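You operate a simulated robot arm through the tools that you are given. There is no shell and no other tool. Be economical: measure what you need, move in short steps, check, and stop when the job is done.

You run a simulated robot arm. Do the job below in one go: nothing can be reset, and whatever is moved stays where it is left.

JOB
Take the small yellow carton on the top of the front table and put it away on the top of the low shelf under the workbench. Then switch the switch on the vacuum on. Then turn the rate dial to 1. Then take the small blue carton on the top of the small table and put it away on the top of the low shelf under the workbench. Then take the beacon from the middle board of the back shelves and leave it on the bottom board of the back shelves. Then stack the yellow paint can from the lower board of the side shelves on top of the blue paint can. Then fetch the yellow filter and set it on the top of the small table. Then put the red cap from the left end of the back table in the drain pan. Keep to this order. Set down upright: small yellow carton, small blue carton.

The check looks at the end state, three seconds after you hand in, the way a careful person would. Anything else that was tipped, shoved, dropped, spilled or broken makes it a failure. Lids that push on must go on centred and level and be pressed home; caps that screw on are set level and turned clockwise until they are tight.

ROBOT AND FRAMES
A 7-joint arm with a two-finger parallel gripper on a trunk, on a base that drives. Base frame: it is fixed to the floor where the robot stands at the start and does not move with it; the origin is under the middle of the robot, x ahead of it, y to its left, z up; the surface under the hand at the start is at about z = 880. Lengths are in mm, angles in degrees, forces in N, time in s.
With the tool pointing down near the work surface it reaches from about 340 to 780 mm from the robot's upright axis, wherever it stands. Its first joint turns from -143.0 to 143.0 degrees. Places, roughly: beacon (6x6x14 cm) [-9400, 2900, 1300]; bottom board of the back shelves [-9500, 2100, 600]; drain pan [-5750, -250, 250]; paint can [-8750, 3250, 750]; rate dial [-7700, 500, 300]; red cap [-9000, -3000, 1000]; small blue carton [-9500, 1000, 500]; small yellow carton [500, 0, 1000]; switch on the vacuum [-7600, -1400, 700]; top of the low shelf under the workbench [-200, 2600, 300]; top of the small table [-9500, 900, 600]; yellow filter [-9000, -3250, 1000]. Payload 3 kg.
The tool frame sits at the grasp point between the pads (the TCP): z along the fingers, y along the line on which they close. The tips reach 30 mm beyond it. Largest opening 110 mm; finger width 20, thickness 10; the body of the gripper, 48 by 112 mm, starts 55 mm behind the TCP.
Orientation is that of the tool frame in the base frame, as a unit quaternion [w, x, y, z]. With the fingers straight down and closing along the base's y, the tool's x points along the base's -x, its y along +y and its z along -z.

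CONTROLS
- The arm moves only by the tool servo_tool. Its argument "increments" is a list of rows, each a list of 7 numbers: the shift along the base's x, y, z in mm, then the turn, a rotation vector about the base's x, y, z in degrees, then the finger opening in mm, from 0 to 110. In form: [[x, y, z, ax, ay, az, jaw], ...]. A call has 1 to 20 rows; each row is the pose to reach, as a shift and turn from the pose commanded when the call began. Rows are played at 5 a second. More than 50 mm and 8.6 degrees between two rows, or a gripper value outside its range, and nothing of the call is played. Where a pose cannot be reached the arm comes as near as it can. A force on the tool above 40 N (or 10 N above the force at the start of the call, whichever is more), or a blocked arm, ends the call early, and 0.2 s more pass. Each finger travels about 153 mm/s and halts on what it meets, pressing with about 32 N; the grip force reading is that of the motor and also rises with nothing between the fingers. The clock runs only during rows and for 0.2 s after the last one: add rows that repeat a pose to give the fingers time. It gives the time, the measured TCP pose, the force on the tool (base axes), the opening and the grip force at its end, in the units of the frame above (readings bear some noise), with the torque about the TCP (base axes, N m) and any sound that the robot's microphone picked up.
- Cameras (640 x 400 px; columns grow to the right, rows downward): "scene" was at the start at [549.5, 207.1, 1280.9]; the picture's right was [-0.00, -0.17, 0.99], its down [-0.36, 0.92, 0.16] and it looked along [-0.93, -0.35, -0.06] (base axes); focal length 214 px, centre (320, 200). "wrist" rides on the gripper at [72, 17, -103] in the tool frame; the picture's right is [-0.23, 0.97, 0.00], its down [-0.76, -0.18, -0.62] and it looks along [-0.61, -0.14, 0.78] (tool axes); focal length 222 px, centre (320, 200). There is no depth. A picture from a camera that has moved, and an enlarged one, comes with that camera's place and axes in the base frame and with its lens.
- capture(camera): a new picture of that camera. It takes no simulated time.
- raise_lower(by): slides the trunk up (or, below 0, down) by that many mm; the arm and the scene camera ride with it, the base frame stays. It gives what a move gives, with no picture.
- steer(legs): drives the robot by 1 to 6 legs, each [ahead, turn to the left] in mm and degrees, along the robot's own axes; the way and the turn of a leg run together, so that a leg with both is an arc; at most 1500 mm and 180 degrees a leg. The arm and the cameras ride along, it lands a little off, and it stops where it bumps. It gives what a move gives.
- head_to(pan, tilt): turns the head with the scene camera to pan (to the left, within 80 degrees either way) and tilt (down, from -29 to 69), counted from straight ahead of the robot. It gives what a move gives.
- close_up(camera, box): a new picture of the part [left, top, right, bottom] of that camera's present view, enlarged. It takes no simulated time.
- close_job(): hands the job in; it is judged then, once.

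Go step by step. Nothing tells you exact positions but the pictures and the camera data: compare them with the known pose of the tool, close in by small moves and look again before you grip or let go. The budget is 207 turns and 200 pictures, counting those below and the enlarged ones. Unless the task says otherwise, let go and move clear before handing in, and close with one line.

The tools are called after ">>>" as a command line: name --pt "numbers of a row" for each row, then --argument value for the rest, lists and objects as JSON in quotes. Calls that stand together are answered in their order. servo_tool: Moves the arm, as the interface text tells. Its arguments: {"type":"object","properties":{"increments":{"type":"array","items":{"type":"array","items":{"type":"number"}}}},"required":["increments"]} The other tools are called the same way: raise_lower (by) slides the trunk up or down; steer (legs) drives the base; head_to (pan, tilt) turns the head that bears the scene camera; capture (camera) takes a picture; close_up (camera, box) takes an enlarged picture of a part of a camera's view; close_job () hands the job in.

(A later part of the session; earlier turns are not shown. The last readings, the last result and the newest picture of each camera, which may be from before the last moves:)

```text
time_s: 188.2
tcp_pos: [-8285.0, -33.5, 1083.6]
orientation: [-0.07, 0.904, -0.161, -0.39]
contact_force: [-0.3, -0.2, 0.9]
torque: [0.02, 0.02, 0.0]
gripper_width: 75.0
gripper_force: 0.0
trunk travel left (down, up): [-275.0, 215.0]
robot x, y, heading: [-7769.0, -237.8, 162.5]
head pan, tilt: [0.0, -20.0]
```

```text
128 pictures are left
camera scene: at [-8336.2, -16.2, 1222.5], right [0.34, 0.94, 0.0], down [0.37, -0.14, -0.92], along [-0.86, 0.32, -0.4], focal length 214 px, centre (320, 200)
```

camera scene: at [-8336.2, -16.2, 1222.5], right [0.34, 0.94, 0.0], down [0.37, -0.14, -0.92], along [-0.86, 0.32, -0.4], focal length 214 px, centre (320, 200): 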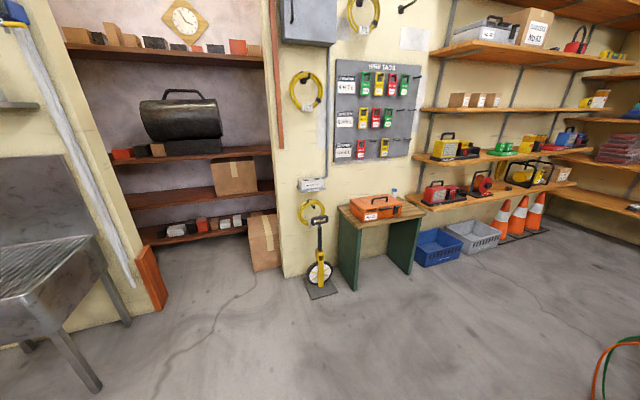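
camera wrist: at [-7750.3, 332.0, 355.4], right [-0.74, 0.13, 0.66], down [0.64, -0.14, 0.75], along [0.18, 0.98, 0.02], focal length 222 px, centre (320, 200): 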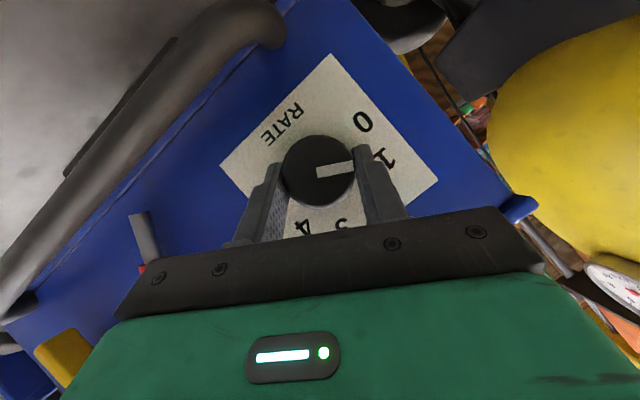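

>>> close_up --camera "scene" --box '[320, 170, 440, 245]'

>>> close_up --camera "scene" --box '[400, 90, 640, 240]'

```text
5.33 times, centred on (380, 208) of scene
camera zoom: at [-8336.2, -16.2, 1222.5], right [0.34, 0.94, 0.0], down [0.37, -0.14, -0.92], along [-0.86, 0.32, -0.4], focal length 1144 px, centre (0, 160)
```

zoom: 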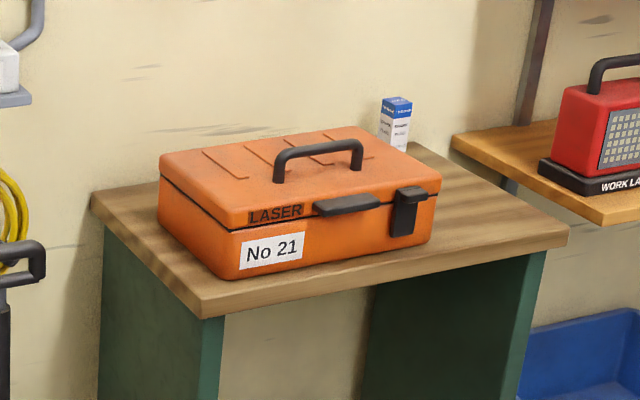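

```text
2.67 times, centred on (520, 165) of scene
camera zoom: at [-8336.2, -16.2, 1222.5], right [0.34, 0.94, 0.0], down [0.37, -0.14, -0.92], along [-0.86, 0.32, -0.4], focal length 572 px, centre (-213, 293)
```

zoom: 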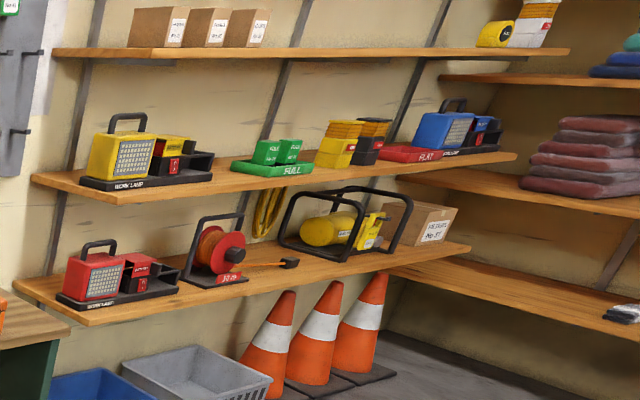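

The blue carton stands behind the orange laser case on the small table (~(−9490, 987), top z≈590). I'll drive nearer and look at the approach and at the compressor's extent.

>>> steer --legs '[[950, 0], [0, -50]]'

>>> capture --camera "scene"

>>> head_to --pan -75 --tilt 10

>>> capture --camera "scene"

```text
time_s: 195.5
tcp_pos: [-8881.2, 561.0, 1083.0]
orientation: [-0.222, 0.761, -0.514, -0.328]
contact_force: [0.4, -0.4, 0.5]
torque: [-0.02, 0.01, 0.01]
gripper_width: 74.8
gripper_force: 0.1
trunk travel left (down, up): [-275.0, 215.0]
robot x, y, heading: [-8712.7, 30.4, 114.4]
head pan, tilt: [0.0, -20.0]
```

```text
125 pictures are left
camera scene: at [-8900.8, 613.6, 1222.6], right [0.93, 0.37, 0.0], down [0.15, -0.37, -0.92], along [-0.34, 0.85, -0.4], focal length 214 px, centre (320, 200)
```

scene: 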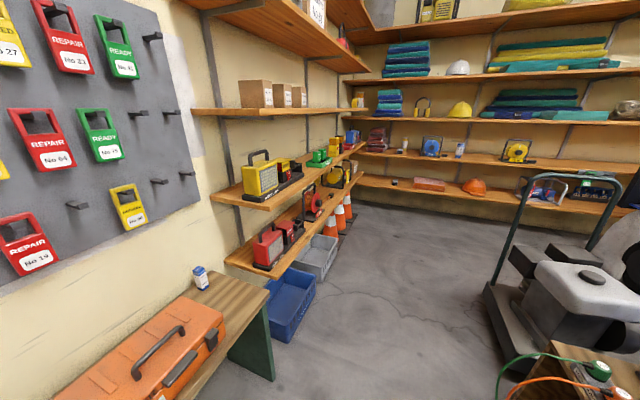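

```text
time_s: 197.0
tcp_pos: [-8880.7, 562.0, 1084.7]
orientation: [-0.221, 0.762, -0.513, -0.329]
contact_force: [-0.4, -0.6, 0.0]
torque: [-0.01, 0.02, -0.01]
gripper_width: 74.9
gripper_force: 0.2
trunk travel left (down, up): [-275.0, 215.0]
robot x, y, heading: [-8709.8, 30.1, 114.7]
head pan, tilt: [-75.0, 10.0]
```

```text
124 pictures are left
camera scene: at [-8791.8, 583.5, 1225.8], right [0.5, -0.55, 0.66], down [0.11, -0.72, -0.69], along [0.86, 0.42, -0.3], focal length 214 px, centre (320, 200)
```

scene: 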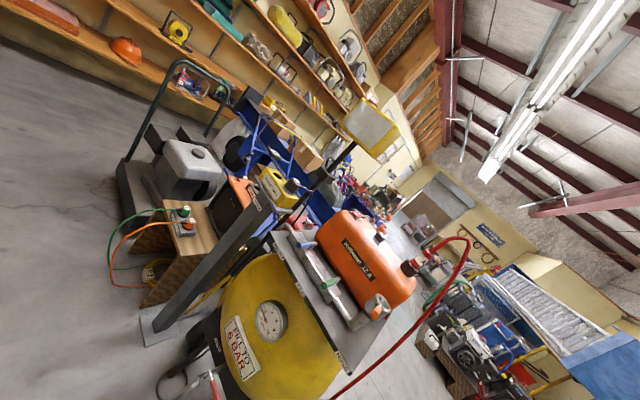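

Aisle is clear between x≈−9250 and −8260. Carton triangulates to (−9537, 1019, 634). I'll drive up the aisle to y≈980 and turn to face the wall.

>>> steer --legs '[[0, -24.5], [960, 0], [0, 90]]'

>>> head_to --pan 0 --tilt 0

>>> capture --camera "scene"

```text
time_s: 207.4
tcp_pos: [-9267.5, 1060.5, 1085.5]
orientation: [-0.008, 0.918, -0.017, -0.396]
contact_force: [0.6, 0.2, -0.7]
torque: [-0.04, -0.02, 0.04]
gripper_width: 74.9
gripper_force: 0.1
trunk travel left (down, up): [-275.0, 215.0]
robot x, y, heading: [-8708.7, 1046.4, 179.6]
head pan, tilt: [-75.0, 10.0]
stopped in leg 3: the robot was blocked; the commanded pose is now the measured one
```

```text
time_s: 208.8
tcp_pos: [-9267.6, 1061.6, 1085.1]
orientation: [-0.009, 0.918, -0.018, -0.396]
contact_force: [0.2, 0.4, 0.2]
torque: [0.01, -0.01, 0.01]
gripper_width: 74.8
gripper_force: 0.1
trunk travel left (down, up): [-275.0, 215.0]
robot x, y, heading: [-8713.9, 1048.4, 179.7]
head pan, tilt: [0.0, 0.0]
```

```text
123 pictures are left
camera scene: at [-9312.4, 1063.0, 1193.0], right [0.04, 1.0, 0.0], down [0.69, -0.03, -0.73], along [-0.73, 0.03, -0.69], focal length 214 px, centre (320, 200)
```

scene: 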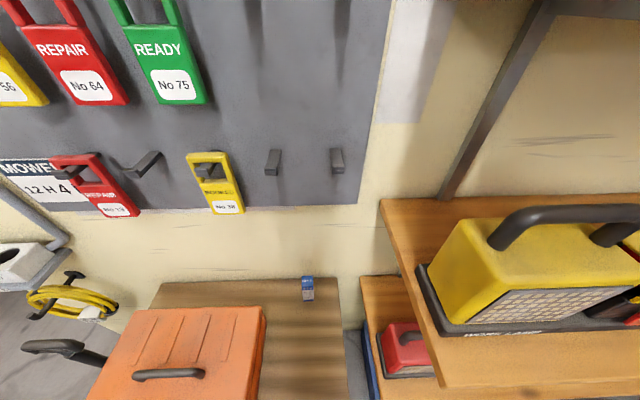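

Those turn stops look like plain sideways slip (consistent outward drift, nothing touching). I'm facing the table; I'll go 130 mm ahead, lower the hand and look closely at the carton.

>>> steer --legs '[[130, 0]]'

>>> servo_tool --pt "0 -8 -45 0 0 0 75" --pt "0 -16 -90 0 0 0 75" --pt "0 -24 -135 0 0 0 75" --pt "0 -32 -180 0 0 0 70" --pt "0 -32 -225 0 0 0 65" --pt "0 -32 -265 0 0 0 60"

>>> capture --camera "scene"

>>> capture --camera "wrist"

```text
time_s: 210.1
tcp_pos: [-9400.3, 1062.0, 1084.6]
orientation: [-0.009, 0.918, -0.018, -0.396]
contact_force: [0.2, 0.3, 0.7]
torque: [-0.01, 0.02, 0.04]
gripper_width: 75.3
gripper_force: 0.0
trunk travel left (down, up): [-275.0, 215.0]
robot x, y, heading: [-8844.2, 1050.9, 179.6]
head pan, tilt: [0.0, 0.0]
```

```text
time_s: 211.5
tcp_pos: [-9413.1, 1048.1, 824.1]
orientation: [-0.008, 0.918, -0.019, -0.397]
contact_force: [0.3, 0.8, -0.1]
torque: [-0.04, 0.03, 0.01]
gripper_width: 60.3
gripper_force: 0.1
out of reach, approached as far as the arm can: row 5, 6
trunk travel left (down, up): [-275.0, 215.0]
robot x, y, heading: [-8843.6, 1052.4, 179.8]
head pan, tilt: [0.0, 0.0]
```

```text
122 pictures are left
camera scene: at [-9458.3, 1049.9, 931.8], right [0.04, 1.0, 0.0], down [0.68, -0.03, -0.73], along [-0.73, 0.03, -0.68], focal length 214 px, centre (320, 200)
```

scene: 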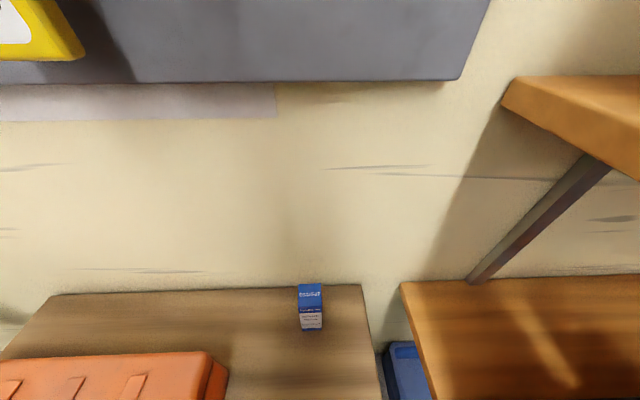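

```text
121 pictures are left
camera wrist: at [-9290.1, 1025.9, 842.3], right [-0.19, -0.97, 0.17], down [-0.06, 0.18, 0.98], along [-0.98, 0.18, -0.09], focal length 222 px, centre (320, 200)
```

wrist: 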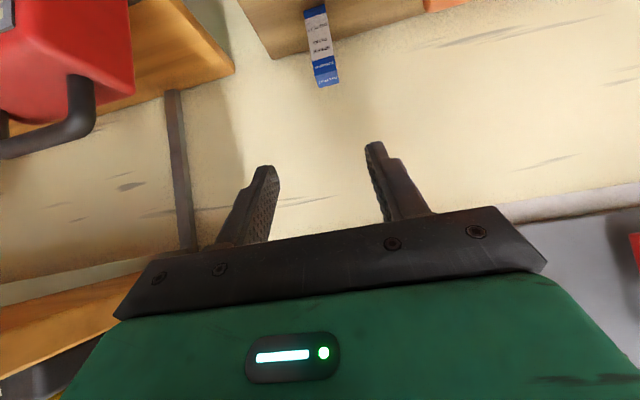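

Carton: centre (−9575, 1041), top ≈655, table ≈565. Approaching along the tool axis.

>>> servo_tool --pt "-30 -2 -36 0 0 0 60" --pt "-60 -4 -72 0 0 0 60" --pt "-90 -6 -108 0 0 0 60" --pt "-115 -7 -145 0 0 0 60" --pt "-130 -7 -162 0 0 0 60"

>>> head_to --pan 0 --tilt 20

>>> capture --camera "scene"

>>> capture --camera "wrist"

```text
time_s: 212.7
tcp_pos: [-9539.5, 1041.1, 661.4]
orientation: [-0.009, 0.918, -0.019, -0.395]
contact_force: [-0.1, 0.5, -0.1]
torque: [0.02, -0.01, -0.01]
gripper_width: 60.0
gripper_force: 0.1
trunk travel left (down, up): [-275.0, 215.0]
robot x, y, heading: [-8844.8, 1049.5, 179.6]
head pan, tilt: [0.0, 0.0]
```

```text
time_s: 213.6
tcp_pos: [-9541.7, 1041.5, 662.0]
orientation: [-0.008, 0.918, -0.018, -0.397]
contact_force: [-0.2, 0.6, 0.3]
torque: [0.0, -0.02, -0.03]
gripper_width: 59.9
gripper_force: 0.0
trunk travel left (down, up): [-275.0, 215.0]
robot x, y, heading: [-8842.8, 1046.6, 179.7]
head pan, tilt: [0.0, 20.0]
```

```text
120 pictures are left
camera scene: at [-9565.8, 1042.0, 744.3], right [0.04, 1.0, 0.0], down [0.89, -0.04, -0.45], along [-0.45, 0.02, -0.89], focal length 214 px, centre (320, 200)
```

scene: 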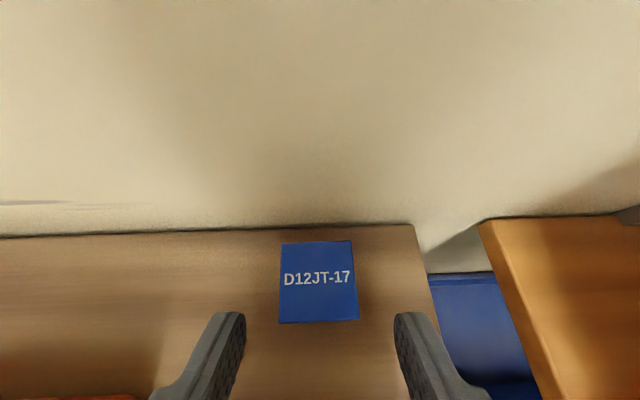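

```text
119 pictures are left
camera wrist: at [-9417.3, 1018.6, 680.8], right [-0.19, -0.97, 0.16], down [-0.06, 0.18, 0.98], along [-0.98, 0.18, -0.09], focal length 222 px, centre (320, 200)
```

wrist: 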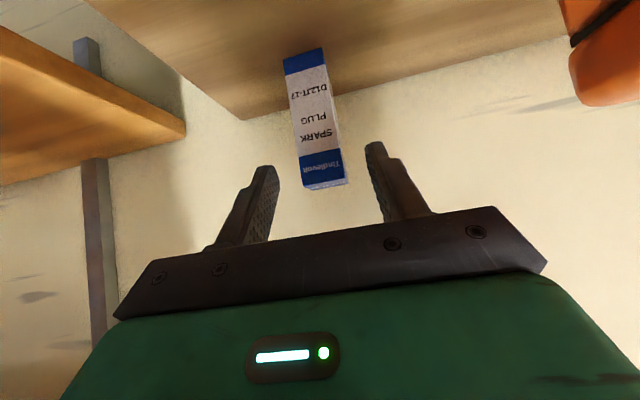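

>>> servo_tool --pt "-17 0 -16 0 0 0 60" --pt "-33 1 -32 0 0 0 60" --pt "-33 1 -32 0 0 0 35" --pt "-33 1 -32 0 0 0 10" --pt "-33 1 -32 0 0 0 10" --pt "-33 1 0 0 0 0 10" --pt "-20 1 40 0 0 0 10" --pt "10 1 80 0 0 0 10" --pt "40 1 120 0 0 0 10" --pt "70 1 160 0 0 0 10" --pt "100 1 200 0 0 0 10"

>>> capture --camera "wrist"

```text
time_s: 216.0
tcp_pos: [-9441.6, 1041.3, 862.4]
orientation: [-0.008, 0.918, -0.018, -0.396]
contact_force: [-0.3, 0.4, -0.6]
torque: [0.0, 0.01, 0.0]
gripper_width: 29.7
gripper_force: 32.0
trunk travel left (down, up): [-275.0, 215.0]
robot x, y, heading: [-8847.6, 1051.7, 180.0]
head pan, tilt: [0.0, 20.0]
```

```text
118 pictures are left
camera wrist: at [-9318.7, 1018.5, 880.8], right [-0.19, -0.97, 0.16], down [-0.06, 0.18, 0.98], along [-0.98, 0.18, -0.09], focal length 222 px, centre (320, 200)
```

wrist: 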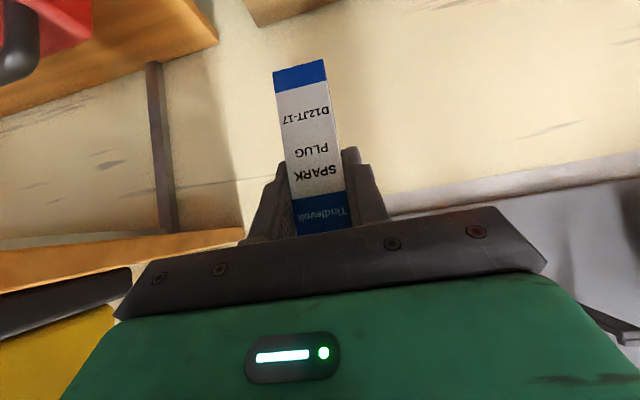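

Blue carton held upright. I'll back out, lift to travel height, and head back toward the workbench along the known clear route.

>>> steer --legs '[[-130, 0]]'

>>> servo_tool --pt "10 0 45 0 0 0 10" --pt "20 0 90 0 0 0 10" --pt "30 0 135 0 0 0 10" --pt "40 0 180 0 0 0 10" --pt "50 0 220 0 0 0 10"

>>> steer --legs '[[0, 90], [1230, 0], [0, 97]]'

```text
time_s: 217.2
tcp_pos: [-9311.3, 1040.8, 862.2]
orientation: [-0.008, 0.918, -0.018, -0.397]
contact_force: [-0.6, 0.2, -1.6]
torque: [-0.04, -0.01, -0.01]
gripper_width: 29.5
gripper_force: 32.1
trunk travel left (down, up): [-275.0, 215.0]
robot x, y, heading: [-8714.4, 1048.3, 179.5]
head pan, tilt: [0.0, 20.0]
```

```text
time_s: 218.4
tcp_pos: [-9259.8, 1039.0, 1082.5]
orientation: [-0.01, 0.918, -0.018, -0.395]
contact_force: [-0.7, 0.8, -1.0]
torque: [0.02, -0.01, 0.02]
gripper_width: 29.5
gripper_force: 32.0
trunk travel left (down, up): [-275.0, 215.0]
robot x, y, heading: [-8715.0, 1049.4, 179.5]
head pan, tilt: [0.0, 20.0]
```

```text
time_s: 222.9
tcp_pos: [-8709.9, 499.1, 1082.4]
orientation: [0.272, 0.665, 0.632, -0.29]
contact_force: [-0.3, -0.3, -1.0]
torque: [-0.02, -0.05, 0.0]
gripper_width: 29.4
gripper_force: 32.4
trunk travel left (down, up): [-275.0, 215.0]
robot x, y, heading: [-8761.1, 1047.1, -91.8]
head pan, tilt: [0.0, 20.0]
stopped in leg 1: the robot was blocked; the commanded pose is now the measured one
```

>>> steer --legs '[[1230, 0], [0, 45]]'

>>> steer --legs '[[0, 45]]'

```text
time_s: 231.3
tcp_pos: [-8380.9, -553.1, 1083.1]
orientation: [0.361, 0.377, 0.837, -0.164]
contact_force: [0.4, 0.5, -0.3]
torque: [0.0, -0.03, 0.01]
gripper_width: 29.7
gripper_force: 31.9
trunk travel left (down, up): [-275.0, 215.0]
robot x, y, heading: [-8821.6, -218.6, -47.2]
head pan, tilt: [0.0, 20.0]
```

```text
time_s: 233.8
tcp_pos: [-8272.0, -141.1, 1083.9]
orientation: [0.397, 0.026, 0.918, -0.013]
contact_force: [0.0, 0.2, -1.0]
torque: [0.02, 0.01, 0.02]
gripper_width: 29.4
gripper_force: 31.7
trunk travel left (down, up): [-275.0, 215.0]
robot x, y, heading: [-8823.7, -244.2, -2.4]
head pan, tilt: [0.0, 20.0]
```

>>> steer --legs '[[0, 10.7], [1225, 0], [1225, 0], [0, 5.5], [1130, 0]]'

```text
time_s: 252.4
tcp_pos: [-4803.4, 675.2, 1085.9]
orientation: [0.394, -0.113, 0.911, 0.048]
contact_force: [0.5, 0.8, -0.2]
torque: [0.02, 0.01, -0.02]
gripper_width: 29.1
gripper_force: 31.6
trunk travel left (down, up): [-275.0, 215.0]
robot x, y, heading: [-5302.9, 407.9, 15.2]
head pan, tilt: [0.0, 20.0]
```

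>>> steer --legs '[[0, 3.4], [1040, 0], [1040, 0], [0, -17.6], [1400, 0], [1400, 0]]'

>>> steer --legs '[[0, 45]]'

>>> steer --legs '[[0, 44]]'

```text
time_s: 277.3
tcp_pos: [-1.3, 1286.4, 1085.7]
orientation: [0.397, 0.004, 0.918, -0.002]
contact_force: [-0.2, -1.2, -0.1]
torque: [-0.01, 0.0, 0.01]
gripper_width: 29.2
gripper_force: 32.6
trunk travel left (down, up): [-275.0, 215.0]
robot x, y, heading: [-550.7, 1159.6, 0.2]
head pan, tilt: [0.0, 20.0]
```

```text
time_s: 279.8
tcp_pos: [-249.8, 1630.5, 1085.3]
orientation: [0.368, -0.345, 0.851, 0.148]
contact_force: [-0.7, -0.7, -1.0]
torque: [0.01, 0.01, -0.01]
gripper_width: 29.0
gripper_force: 32.0
trunk travel left (down, up): [-275.0, 215.0]
robot x, y, heading: [-528.2, 1138.4, 44.9]
head pan, tilt: [0.0, 20.0]
```

```text
time_s: 282.3
tcp_pos: [-682.1, 1683.2, 1085.6]
orientation: [0.282, -0.646, 0.653, 0.278]
contact_force: [-0.1, 0.0, -1.1]
torque: [0.01, 0.02, 0.01]
gripper_width: 29.1
gripper_force: 32.1
trunk travel left (down, up): [-275.0, 215.0]
robot x, y, heading: [-502.4, 1135.1, 90.0]
head pan, tilt: [0.0, 20.0]
```

>>> steer --legs '[[0, -23.5], [640, 0], [0, 23.5]]'

>>> raise_lower --by -270

>>> servo_tool --pt "20 -15 -40 0 0 0 10" --pt "40 -25 -80 0 0 0 10" --pt "60 -25 -120 0 0 0 10" --pt "80 -25 -160 0 0 0 10" --pt "100 -25 -200 0 0 0 10" --pt "120 -25 -240 0 0 0 10" --pt "140 -25 -280 0 0 0 10" --pt "160 -25 -320 0 0 0 10"

>>> head_to --pan 0 --tilt 0

>>> capture --camera "scene"

```text
time_s: 288.3
tcp_pos: [-442.5, 2264.5, 1085.6]
orientation: [0.281, -0.649, 0.649, 0.279]
contact_force: [0.1, 0.6, -0.5]
torque: [-0.01, -0.05, 0.0]
gripper_width: 29.4
gripper_force: 32.0
trunk travel left (down, up): [-275.0, 215.0]
robot x, y, heading: [-240.9, 1721.0, 90.5]
head pan, tilt: [0.0, 20.0]
```

```text
time_s: 291.1
tcp_pos: [-442.9, 2263.2, 817.2]
orientation: [-0.282, 0.649, -0.649, -0.28]
contact_force: [0.5, 0.5, -0.5]
torque: [-0.04, 0.0, 0.02]
gripper_width: 29.2
gripper_force: 32.3
trunk travel left (down, up): [-5.0, 485.0]
robot x, y, heading: [-239.9, 1720.5, 90.5]
head pan, tilt: [0.0, 20.0]
```

```text
time_s: 292.9
tcp_pos: [-288.4, 2282.8, 525.9]
orientation: [-0.281, 0.65, -0.649, -0.28]
contact_force: [-0.2, -0.1, 0.1]
torque: [-0.01, 0.04, 0.01]
gripper_width: 29.3
gripper_force: 31.9
out of reach, approached as far as the arm can: row 4, 5, 6, 7, 8
trunk travel left (down, up): [-5.0, 485.0]
robot x, y, heading: [-241.7, 1723.3, 90.5]
head pan, tilt: [0.0, 20.0]
```

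```text
time_s: 293.7
tcp_pos: [-288.5, 2282.9, 526.6]
orientation: [-0.281, 0.649, -0.649, -0.28]
contact_force: [0.9, 0.3, -0.6]
torque: [-0.03, -0.02, 0.02]
gripper_width: 29.3
gripper_force: 31.9
trunk travel left (down, up): [-5.0, 485.0]
robot x, y, heading: [-242.0, 1721.8, 90.5]
head pan, tilt: [0.0, 0.0]
```

```text
117 pictures are left
camera scene: at [-287.3, 2329.5, 634.3], right [1.0, 0.0, 0.0], down [0.0, -0.69, -0.73], along [0.0, 0.73, -0.69], focal length 214 px, centre (320, 200)
```

scene: 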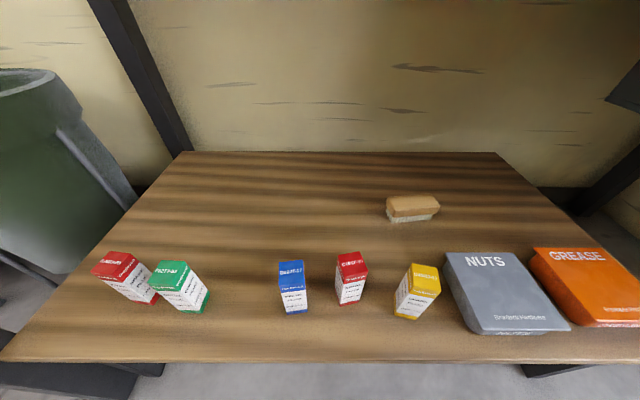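

The row of cartons is clear; I'll set the blue one behind the gap between green and blue, near (−395, 2560).

>>> steer --legs '[[100, 0]]'

>>> servo_tool --pt "-27 35 -10 0 0 0 10" --pt "-54 75 -25 0 0 0 10" --pt "-80 115 -45 0 0 0 10" --pt "-107 150 -65 0 0 0 10" --pt "-107 177 -85 0 0 0 10"

>>> capture --camera "wrist"

>>> capture --camera "scene"

```text
time_s: 294.9
tcp_pos: [-290.0, 2384.7, 526.2]
orientation: [0.282, -0.649, 0.649, 0.28]
contact_force: [1.2, 0.3, 0.1]
torque: [-0.01, 0.01, 0.0]
gripper_width: 29.2
gripper_force: 32.6
trunk travel left (down, up): [-5.0, 485.0]
robot x, y, heading: [-239.4, 1824.2, 90.8]
head pan, tilt: [0.0, 0.0]
```

```text
refused: row 2 steps farther than a row can; nothing moved
```

```text
116 pictures are left
camera wrist: at [-307.1, 2259.7, 544.9], right [-0.97, 0.16, 0.16], down [0.18, 0.07, 0.98], along [0.14, 0.99, -0.09], focal length 222 px, centre (320, 200)
```

wrist: 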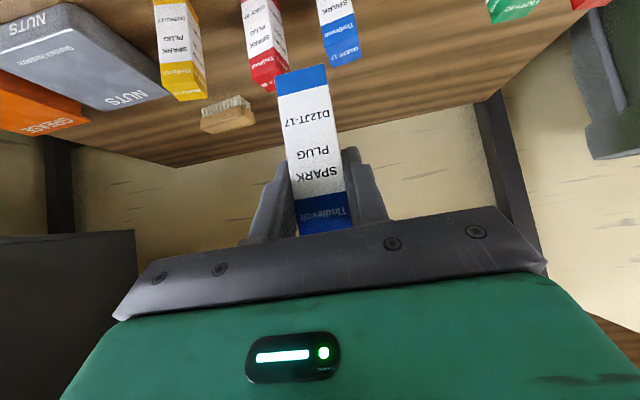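

```text
115 pictures are left
camera scene: at [-288.0, 2431.4, 634.2], right [1.0, 0.0, 0.0], down [0.0, -0.69, -0.73], along [0.0, 0.73, -0.69], focal length 214 px, centre (320, 200)
```

scene: 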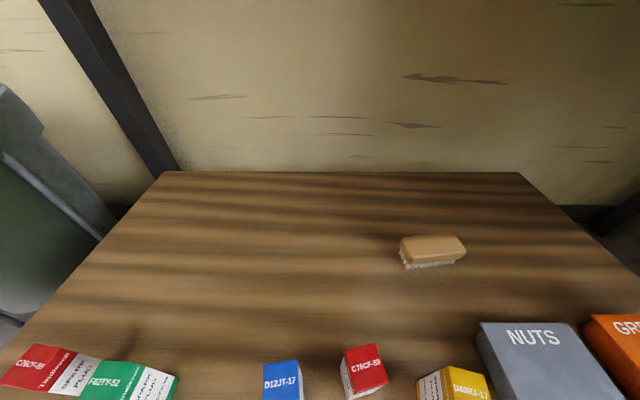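

>>> servo_tool --pt "-25 30 -5 0 0 0 10" --pt "-50 62 -12 0 0 0 10" --pt "-75 95 -20 0 0 0 10" --pt "-95 128 -30 0 0 0 10" --pt "-105 160 -45 0 0 0 10" --pt "-105 182 -75 0 0 0 10" --pt "-105 185 -110 0 0 0 10"

>>> capture --camera "wrist"

>>> capture --camera "scene"

```text
time_s: 296.5
tcp_pos: [-395.9, 2570.0, 419.1]
orientation: [0.282, -0.648, 0.65, 0.279]
contact_force: [-0.4, -0.4, 0.0]
torque: [-0.03, 0.0, 0.0]
gripper_width: 29.2
gripper_force: 32.5
trunk travel left (down, up): [-5.0, 485.0]
robot x, y, heading: [-241.3, 1822.5, 91.0]
head pan, tilt: [0.0, 0.0]
```

```text
114 pictures are left
camera wrist: at [-412.8, 2444.5, 437.1], right [-0.97, 0.16, 0.16], down [0.18, 0.07, 0.98], along [0.14, 0.99, -0.09], focal length 222 px, centre (320, 200)
```

wrist: 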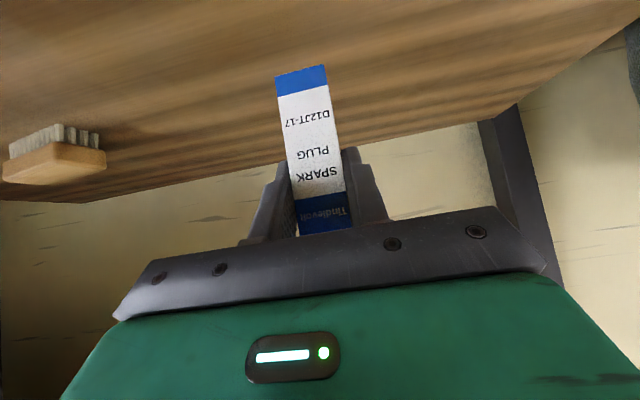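

```text
113 pictures are left
camera scene: at [-393.7, 2616.0, 526.6], right [1.0, 0.0, 0.0], down [0.0, -0.68, -0.73], along [0.0, 0.73, -0.68], focal length 214 px, centre (320, 200)
```

scene: 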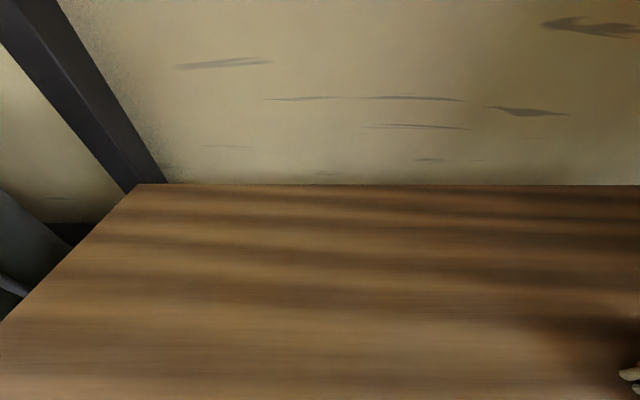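

The wrist camera would come down over the front cartons, so I'll go 60 mm deeper before lowering.

>>> steer --legs '[[60, 0]]'

>>> servo_tool --pt "0 0 -15 0 0 0 10" --pt "0 0 -30 0 0 0 10" --pt "0 0 -42 0 0 0 10" --pt "0 0 -48 0 0 0 10" --pt "0 0 -52 0 0 0 10" --pt "0 0 -55 0 0 0 10" --pt "0 0 -58 0 0 0 10" --pt "0 0 -61 0 0 0 10" --pt "0 0 -64 0 0 0 10"

```text
time_s: 297.3
tcp_pos: [-396.7, 2577.9, 412.7]
orientation: [-0.278, 0.654, -0.648, -0.274]
contact_force: [1.2, 0.0, -0.3]
torque: [0.03, 0.03, 0.02]
gripper_width: 29.4
gripper_force: 32.6
trunk travel left (down, up): [-5.0, 485.0]
robot x, y, heading: [-243.0, 1840.0, 90.5]
head pan, tilt: [0.0, 0.0]
stopped in leg 1: the robot was blocked; the commanded pose is now the measured one
```

```text
time_s: 299.3
tcp_pos: [-396.6, 2581.6, 348.2]
orientation: [-0.278, 0.653, -0.649, -0.274]
contact_force: [-4.0, -4.6, 32.1]
torque: [0.13, 0.28, 0.02]
gripper_width: 29.3
gripper_force: 32.0
trunk travel left (down, up): [-5.0, 485.0]
robot x, y, heading: [-240.9, 1842.5, 90.6]
head pan, tilt: [0.0, 0.0]
```

>>> servo_tool --pt "0 0 3 0 0 0 10"

>>> capture --camera "wrist"

```text
time_s: 299.7
tcp_pos: [-395.2, 2581.0, 348.1]
orientation: [-0.277, 0.654, -0.649, -0.272]
contact_force: [-3.8, 4.2, 13.5]
torque: [0.48, 0.22, 0.07]
gripper_width: 29.3
gripper_force: 31.7
trunk travel left (down, up): [-5.0, 485.0]
robot x, y, heading: [-239.4, 1838.8, 90.6]
head pan, tilt: [0.0, 0.0]
```

```text
112 pictures are left
camera wrist: at [-412.9, 2455.8, 368.7], right [-0.98, 0.16, 0.15], down [0.17, 0.09, 0.98], along [0.14, 0.98, -0.11], focal length 222 px, centre (320, 200)
```

wrist: 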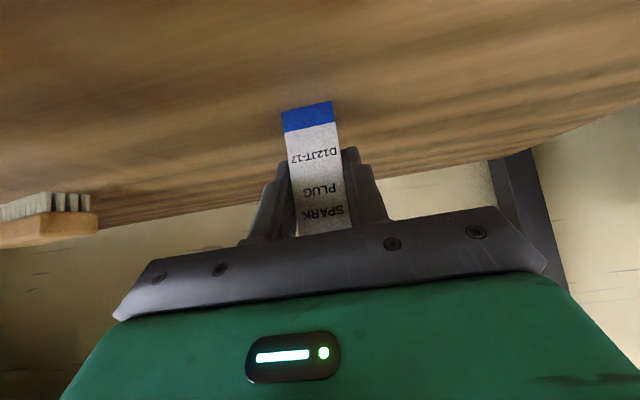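

>>> servo_tool --pt "0 0 3 0 0 0 10" --pt "0 0 6 0 0 0 10" --pt "0 0 6 0 0 0 10"

>>> capture --camera "wrist"

```text
time_s: 300.5
tcp_pos: [-396.3, 2581.9, 354.8]
orientation: [-0.277, 0.654, -0.649, -0.272]
contact_force: [0.4, 0.5, -1.0]
torque: [-0.04, 0.04, 0.02]
gripper_width: 29.2
gripper_force: 31.8
trunk travel left (down, up): [-5.0, 485.0]
robot x, y, heading: [-244.8, 1842.7, 90.7]
head pan, tilt: [0.0, 0.0]
```

```text
111 pictures are left
camera wrist: at [-412.7, 2455.9, 374.9], right [-0.98, 0.15, 0.15], down [0.17, 0.09, 0.98], along [0.14, 0.98, -0.11], focal length 222 px, centre (320, 200)
```

wrist: 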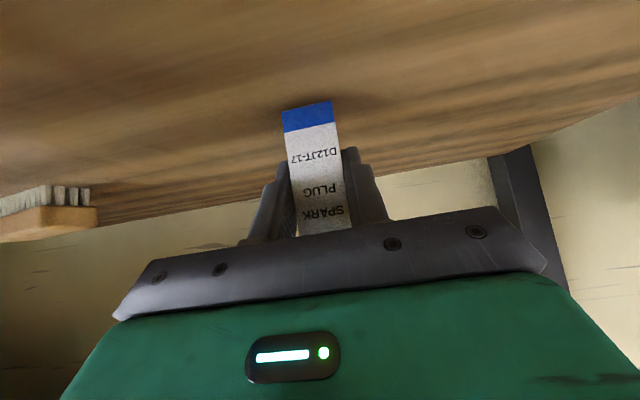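

>>> servo_tool --pt "0 0 -2 0 0 0 10" --pt "0 0 -3 0 0 0 10" --pt "0 0 -4 0 0 0 10" --pt "0 0 -4 0 0 0 10"

```text
time_s: 301.5
tcp_pos: [-396.2, 2581.7, 351.1]
orientation: [-0.278, 0.653, -0.65, -0.272]
contact_force: [-0.3, -0.4, -1.0]
torque: [-0.03, 0.0, -0.03]
gripper_width: 29.3
gripper_force: 32.2
trunk travel left (down, up): [-5.0, 485.0]
robot x, y, heading: [-241.3, 1839.5, 90.7]
head pan, tilt: [0.0, 0.0]
```

>>> servo_tool --pt "0 0 -1 0 0 0 10" --pt "0 0 -2 0 0 0 10" --pt "0 0 -3 0 0 0 10" --pt "0 0 -3 0 0 0 10"

```text
time_s: 302.5
tcp_pos: [-395.1, 2581.6, 346.9]
orientation: [-0.277, 0.654, -0.649, -0.273]
contact_force: [0.6, 0.6, 1.8]
torque: [0.1, 0.07, -0.03]
gripper_width: 29.2
gripper_force: 32.3
trunk travel left (down, up): [-5.0, 485.0]
robot x, y, heading: [-244.2, 1845.1, 90.6]
head pan, tilt: [0.0, 0.0]
```

Light contact now. I'll release and retreat up and back.

>>> servo_tool --pt "0 0 0 0 0 0 40" --pt "0 0 0 0 0 0 60" --pt "0 0 0 0 0 0 60" --pt "0 -20 21 0 0 0 60" --pt "0 -40 44 0 0 0 60" --pt "0 -65 75 0 0 0 60" --pt "0 -95 105 0 0 0 60" --pt "0 -120 130 0 0 0 60"

>>> capture --camera "scene"

>>> capture --camera "wrist"

```text
time_s: 304.3
tcp_pos: [-395.2, 2460.8, 478.2]
orientation: [-0.278, 0.653, -0.65, -0.272]
contact_force: [-0.2, -0.7, -0.1]
torque: [-0.02, 0.02, -0.01]
gripper_width: 59.8
gripper_force: 0.0
trunk travel left (down, up): [-5.0, 485.0]
robot x, y, heading: [-245.0, 1840.5, 90.7]
head pan, tilt: [0.0, 0.0]
```

```text
110 pictures are left
camera scene: at [-395.6, 2509.1, 585.2], right [1.0, 0.0, 0.01], down [0.01, -0.7, -0.72], along [0.0, 0.72, -0.7], focal length 214 px, centre (320, 200)
```

scene: 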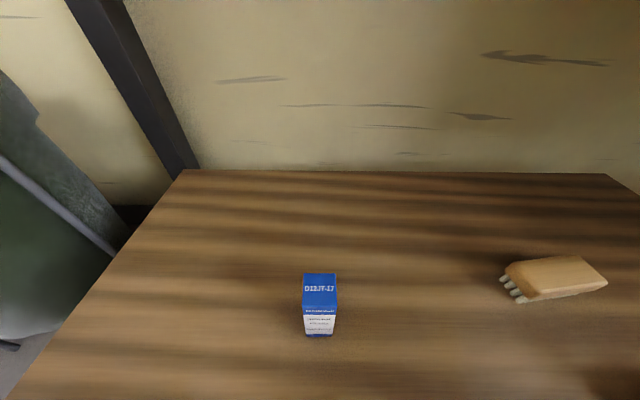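

```text
109 pictures are left
camera wrist: at [-413.4, 2335.9, 498.6], right [-0.98, 0.16, 0.16], down [0.17, 0.08, 0.98], along [0.14, 0.98, -0.11], focal length 222 px, centre (320, 200)
```

wrist: 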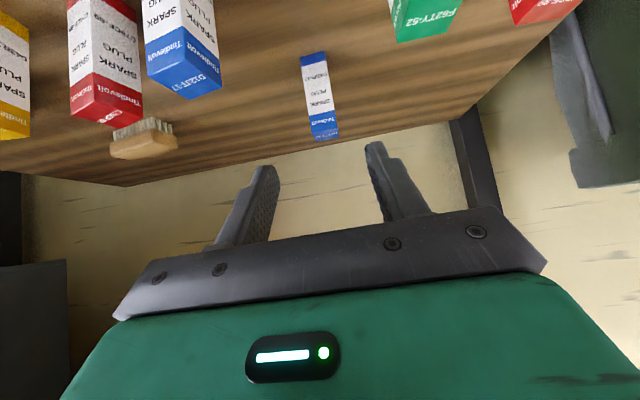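

>>> close_up --camera "scene" --box '[480, 230, 640, 330]'

>>> close_up --camera "wrist" --box '[80, 90, 220, 180]'

```text
4.00 times, centred on (560, 280) of scene
camera zoom: at [-395.6, 2509.1, 585.2], right [1.0, 0.0, 0.01], down [0.01, -0.7, -0.72], along [0.0, 0.72, -0.7], focal length 858 px, centre (-640, -120)
```

zoom: 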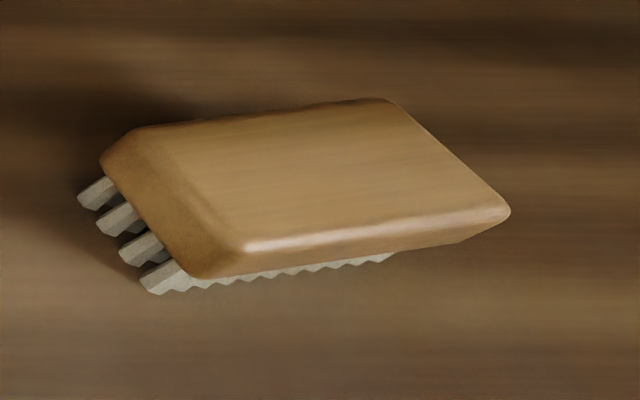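

```text
4.44 times, centred on (150, 135) of wrist
camera zoom: at [-413.4, 2335.9, 498.6], right [-0.98, 0.16, 0.16], down [0.17, 0.08, 0.98], along [0.14, 0.98, -0.11], focal length 987 px, centre (1076, 489)
```

zoom: 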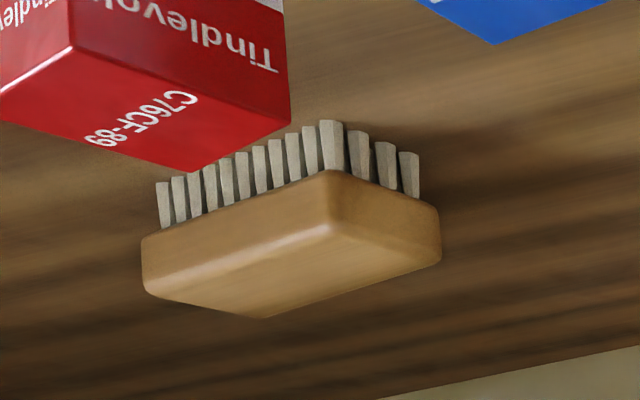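

Blue carton stands upright, brush undisturbed. Backing out and travelling back to the far shelves for the beacon.

>>> steer --legs '[[-600, 0]]'

>>> raise_lower --by 270

>>> servo_tool --pt "15 0 45 0 0 0 60" --pt "30 0 90 0 0 0 60" --pt "45 0 135 0 0 0 60" --pt "60 -10 180 0 0 0 60" --pt "75 -25 220 0 0 0 60" --pt "90 -40 260 0 0 0 60" --pt "105 -55 300 0 0 0 60" --pt "120 -70 340 0 0 0 60"

>>> steer --legs '[[0, 45]]'

>>> steer --legs '[[0, 45]]'

```text
time_s: 307.7
tcp_pos: [-386.9, 1855.2, 478.3]
orientation: [0.279, -0.65, 0.652, 0.271]
contact_force: [0.8, 0.1, 0.0]
torque: [0.01, 0.01, 0.02]
gripper_width: 59.8
gripper_force: 0.1
trunk travel left (down, up): [-5.0, 485.0]
robot x, y, heading: [-239.6, 1233.3, 90.0]
head pan, tilt: [0.0, 0.0]
```

```text
time_s: 310.4
tcp_pos: [-386.2, 1855.2, 747.8]
orientation: [0.278, -0.651, 0.652, 0.272]
contact_force: [-0.2, -0.3, -0.2]
torque: [0.0, 0.01, 0.01]
gripper_width: 60.1
gripper_force: 0.1
trunk travel left (down, up): [-275.0, 215.0]
robot x, y, heading: [-238.9, 1234.7, 90.3]
head pan, tilt: [0.0, 0.0]
```

```text
time_s: 312.2
tcp_pos: [-267.2, 1786.1, 1090.2]
orientation: [0.279, -0.651, 0.652, 0.27]
contact_force: [0.3, -0.1, 0.0]
torque: [0.0, -0.05, -0.04]
gripper_width: 59.9
gripper_force: 0.0
trunk travel left (down, up): [-275.0, 215.0]
robot x, y, heading: [-235.7, 1232.8, 90.0]
head pan, tilt: [0.0, 0.0]
```

```text
time_s: 314.8
tcp_pos: [-656.4, 1595.9, 1088.6]
orientation: [-0.149, 0.855, -0.344, -0.359]
contact_force: [0.5, 0.0, 0.4]
torque: [0.04, 0.01, 0.02]
gripper_width: 59.9
gripper_force: 0.0
trunk travel left (down, up): [-275.0, 215.0]
robot x, y, heading: [-219.7, 1252.2, 135.9]
head pan, tilt: [0.0, 0.0]
```

```text
time_s: 317.3
tcp_pos: [-771.4, 1181.8, 1088.8]
orientation: [0.001, 0.921, 0.013, -0.389]
contact_force: [0.0, -0.3, -0.3]
torque: [-0.04, 0.0, -0.01]
gripper_width: 59.9
gripper_force: 0.0
trunk travel left (down, up): [-275.0, 215.0]
robot x, y, heading: [-221.4, 1279.3, -178.5]
head pan, tilt: [0.0, 0.0]
```

>>> steer --legs '[[0, 2.3], [1500, 0], [1500, 0], [117, 15.4], [1100, 0], [1090, 0]]'

```text
time_s: 343.5
tcp_pos: [-5899.0, 139.4, 1090.3]
orientation: [0.057, 0.91, 0.144, -0.385]
contact_force: [-0.2, 0.6, 0.2]
torque: [0.01, -0.01, -0.04]
gripper_width: 59.8
gripper_force: 0.1
trunk travel left (down, up): [-275.0, 215.0]
robot x, y, heading: [-5403.2, 389.3, -162.1]
head pan, tilt: [0.0, 0.0]
```

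>>> steer --legs '[[0, -3.5], [1081, 0], [0, -7.7], [1145, 0], [1145, 0], [0, -45]]'

>>> steer --legs '[[0, -51]]'

>>> head_to --pan 0 --tilt -25

>>> capture --camera "scene"

```text
time_s: 363.0
tcp_pos: [-9211.8, 44.4, 1091.7]
orientation: [-0.122, 0.878, -0.278, -0.37]
contact_force: [-0.3, -0.7, 0.1]
torque: [-0.01, 0.01, -0.01]
gripper_width: 59.9
gripper_force: 0.1
trunk travel left (down, up): [-275.0, 215.0]
robot x, y, heading: [-8727.8, -227.3, 144.8]
head pan, tilt: [0.0, 0.0]
```

```text
time_s: 365.7
tcp_pos: [-8826.1, 323.7, 1091.5]
orientation: [-0.268, 0.676, -0.626, -0.283]
contact_force: [-0.1, -0.7, 1.0]
torque: [0.05, -0.02, -0.02]
gripper_width: 59.9
gripper_force: 0.1
trunk travel left (down, up): [-275.0, 215.0]
robot x, y, heading: [-8757.5, -222.3, 94.4]
head pan, tilt: [0.0, 0.0]
```

```text
time_s: 366.6
tcp_pos: [-8827.1, 324.2, 1092.8]
orientation: [-0.268, 0.677, -0.625, -0.282]
contact_force: [-0.6, 0.6, 0.5]
torque: [0.0, 0.0, -0.03]
gripper_width: 60.3
gripper_force: 0.1
trunk travel left (down, up): [-275.0, 215.0]
robot x, y, heading: [-8756.6, -222.8, 94.5]
head pan, tilt: [0.0, -25.0]
```

```text
106 pictures are left
camera scene: at [-8831.3, 382.5, 1237.7], right [1.0, 0.07, 0.01], down [0.03, -0.33, -0.94], along [-0.07, 0.94, -0.33], focal length 214 px, centre (320, 200)
```

scene: 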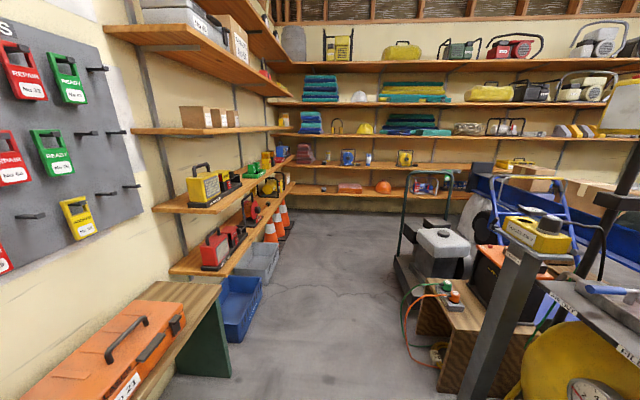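

>>> close_up --camera "scene" --box '[230, 90, 330, 152]'

>>> close_up --camera "scene" --box '[300, 115, 440, 203]'

>>> close_up --camera "scene" --box '[165, 140, 305, 280]'

```text
6.40 times, centred on (280, 121) of scene
camera zoom: at [-8831.3, 382.5, 1237.7], right [1.0, 0.07, 0.01], down [0.03, -0.33, -0.94], along [-0.07, 0.94, -0.33], focal length 1373 px, centre (576, 706)
```

zoom: 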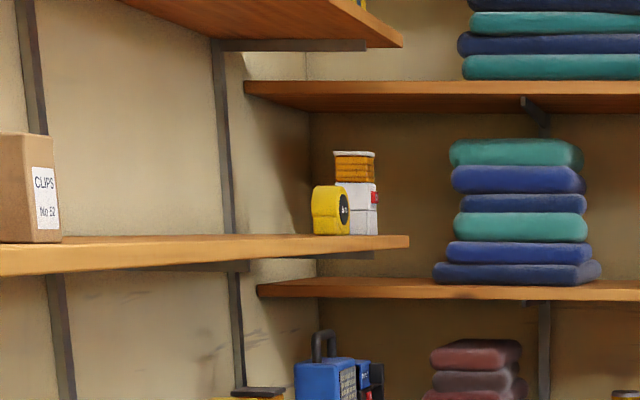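

```text
4.55 times, centred on (370, 159) of scene
camera zoom: at [-8831.3, 382.5, 1237.7], right [1.0, 0.07, 0.01], down [0.03, -0.33, -0.94], along [-0.07, 0.94, -0.33], focal length 975 px, centre (93, 386)
```

zoom: 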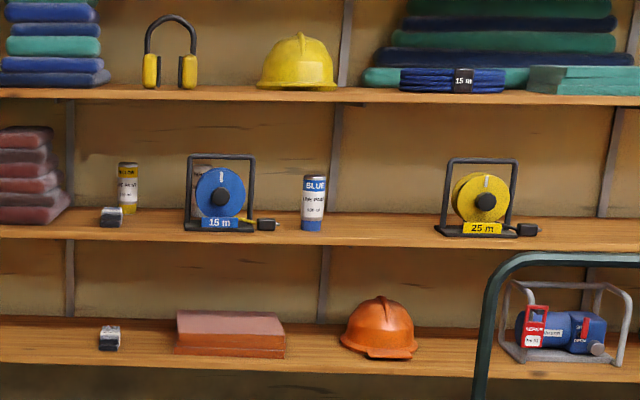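

```text
2.86 times, centred on (235, 210) of scene
camera zoom: at [-8831.3, 382.5, 1237.7], right [1.0, 0.07, 0.01], down [0.03, -0.33, -0.94], along [-0.07, 0.94, -0.33], focal length 613 px, centre (563, 171)
```

zoom: 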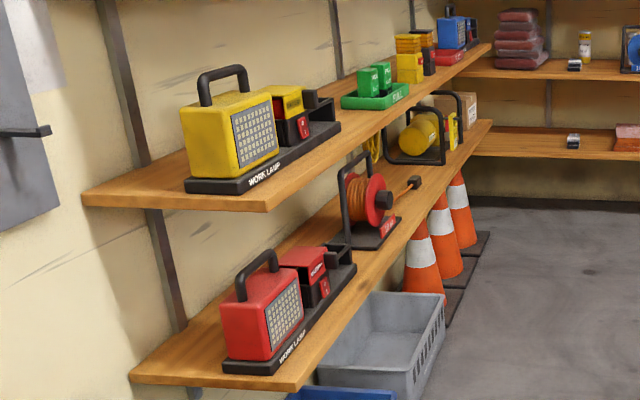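

The beacon is the white-based, amber-topped one beside a tape measure at about (−9410, 2900, 1280). I'll drive up the aisle to y≈2500, keep heading 90 and reach left with the arm.

>>> steer --legs '[[0, -6], [1370, 0], [1350, 0]]'

>>> raise_lower --by 200

>>> head_to --pan 60 --tilt -20

>>> capture --camera "scene"

```text
time_s: 380.1
tcp_pos: [-8755.8, 3025.0, 1087.3]
orientation: [0.271, -0.653, 0.656, 0.265]
contact_force: [0.7, -0.8, -4.8]
torque: [0.07, 0.23, -0.05]
gripper_width: 60.6
gripper_force: 0.3
trunk travel left (down, up): [-275.0, 215.0]
robot x, y, heading: [-8731.4, 2477.6, 90.0]
head pan, tilt: [0.0, -25.0]
stopped in leg 3: the force on the tool passed its limit at 56 N (the readings are from after the stop); the commanded pose is now the measured one
```

```text
time_s: 380.5
tcp_pos: [-8756.1, 3022.1, 1089.5]
orientation: [0.266, -0.655, 0.658, 0.26]
contact_force: [0.1, -4.6, -0.3]
torque: [0.09, 0.01, -0.14]
gripper_width: 60.0
gripper_force: 0.0
trunk travel left (down, up): [-283.0, 207.0]
robot x, y, heading: [-8726.6, 2477.4, 90.1]
head pan, tilt: [0.0, -25.0]
stopped: the force on the tool passed its limit at 52 N (the readings are from after the stop); the commanded pose is now the measured one
```

```text
time_s: 381.8
tcp_pos: [-8755.0, 3021.6, 1089.7]
orientation: [0.266, -0.655, 0.657, 0.261]
contact_force: [-0.5, -4.1, -2.1]
torque: [0.1, 0.07, -0.19]
gripper_width: 60.1
gripper_force: 0.1
trunk travel left (down, up): [-283.0, 207.0]
robot x, y, heading: [-8724.5, 2478.0, 90.1]
head pan, tilt: [60.0, -20.0]
```

```text
102 pictures are left
camera scene: at [-8820.2, 3058.7, 1252.0], right [0.51, 0.6, -0.62], down [-0.3, -0.56, -0.78], along [-0.81, 0.58, -0.11], focal length 214 px, centre (320, 200)
```

scene: 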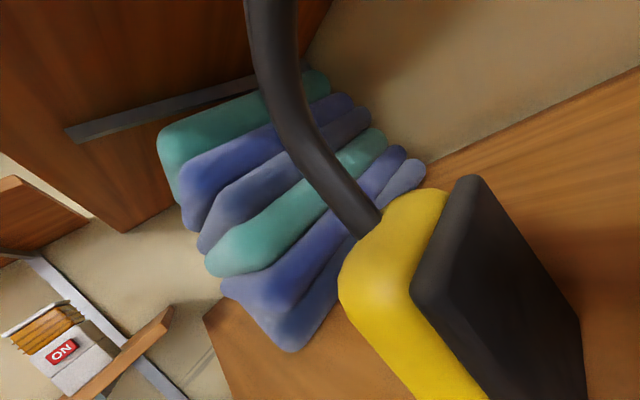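

I hit a board of the side shelves; it's closer than I thought. Backing straight off and checking.

>>> steer --legs '[[-300, 0]]'

>>> head_to --pan 0 --tilt -27

>>> capture --camera "scene"

```text
time_s: 383.9
tcp_pos: [-8750.6, 2718.7, 1089.9]
orientation: [0.268, -0.651, 0.661, 0.26]
contact_force: [0.0, -0.8, 0.7]
torque: [0.02, 0.0, 0.0]
gripper_width: 60.0
gripper_force: 0.1
trunk travel left (down, up): [-283.0, 207.0]
robot x, y, heading: [-8727.8, 2173.2, 89.4]
head pan, tilt: [60.0, -20.0]
```

```text
time_s: 385.2
tcp_pos: [-8751.1, 2718.9, 1089.1]
orientation: [0.268, -0.651, 0.661, 0.26]
contact_force: [0.1, 0.4, -0.1]
torque: [0.02, 0.01, -0.02]
gripper_width: 60.1
gripper_force: 0.0
trunk travel left (down, up): [-283.0, 207.0]
robot x, y, heading: [-8727.8, 2172.8, 89.8]
head pan, tilt: [0.0, -27.0]
```

```text
101 pictures are left
camera scene: at [-8750.0, 2783.2, 1236.7], right [1.0, -0.01, 0.01], down [0.0, -0.33, -0.94], along [0.02, 0.94, -0.33], focal length 214 px, centre (320, 200)
```

scene: 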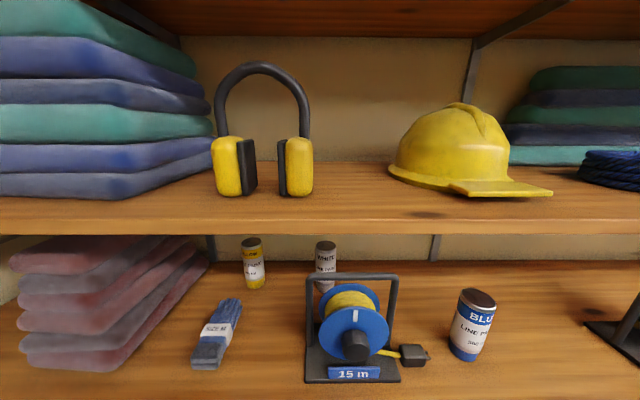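

Nothing fell; it was just the board edge. I'll raise the trunk, swing the arm left here where there's room, and tilt the tool flatter.

>>> raise_lower --by 205

>>> servo_tool --pt "-42 -4 0 0 0 5.4 90" --pt "-83 -10 0 0 0 10.8 90" --pt "-124 -20 0 0 0 16.2 90" --pt "-164 -33 0 0 0 21.6 90" --pt "-203 -49 0 0 0 27 90" --pt "-240 -67.5 0 0 0 32.4 90" --pt "-276 -89 0 0 0 37.8 90" --pt "-310 -113 0 0 0 43.2 90" --pt "-342 -140 0 0 0 48.6 90" --pt "-372 -169.5 0 0 0 54 90" --pt "-400 -201 0 0 0 59.4 90" --pt "-425 -234 0 0 0 65 90"

>>> capture --camera "scene"

```text
time_s: 387.4
tcp_pos: [-8750.9, 2719.2, 1294.7]
orientation: [0.268, -0.652, 0.661, 0.259]
contact_force: [-0.3, -0.1, -0.3]
torque: [0.0, 0.0, 0.02]
gripper_width: 60.0
gripper_force: 0.1
trunk travel left (down, up): [-488.0, 2.0]
robot x, y, heading: [-8724.2, 2176.6, 89.8]
head pan, tilt: [0.0, -27.0]
```

```text
time_s: 390.0
tcp_pos: [-9176.8, 2483.8, 1293.9]
orientation: [-0.085, 0.905, -0.206, -0.363]
contact_force: [0.3, 0.1, -0.4]
torque: [0.0, 0.01, -0.01]
gripper_width: 89.9
gripper_force: 0.1
trunk travel left (down, up): [-488.0, 2.0]
robot x, y, heading: [-8728.2, 2174.7, 89.5]
head pan, tilt: [0.0, -27.0]
```

```text
100 pictures are left
camera scene: at [-9235.0, 2511.2, 1441.1], right [0.44, 0.9, 0.01], down [0.3, -0.14, -0.94], along [-0.85, 0.41, -0.33], focal length 214 px, centre (320, 200)
```

scene: 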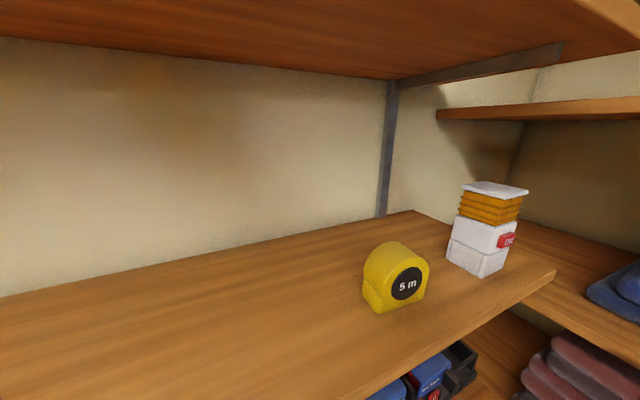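

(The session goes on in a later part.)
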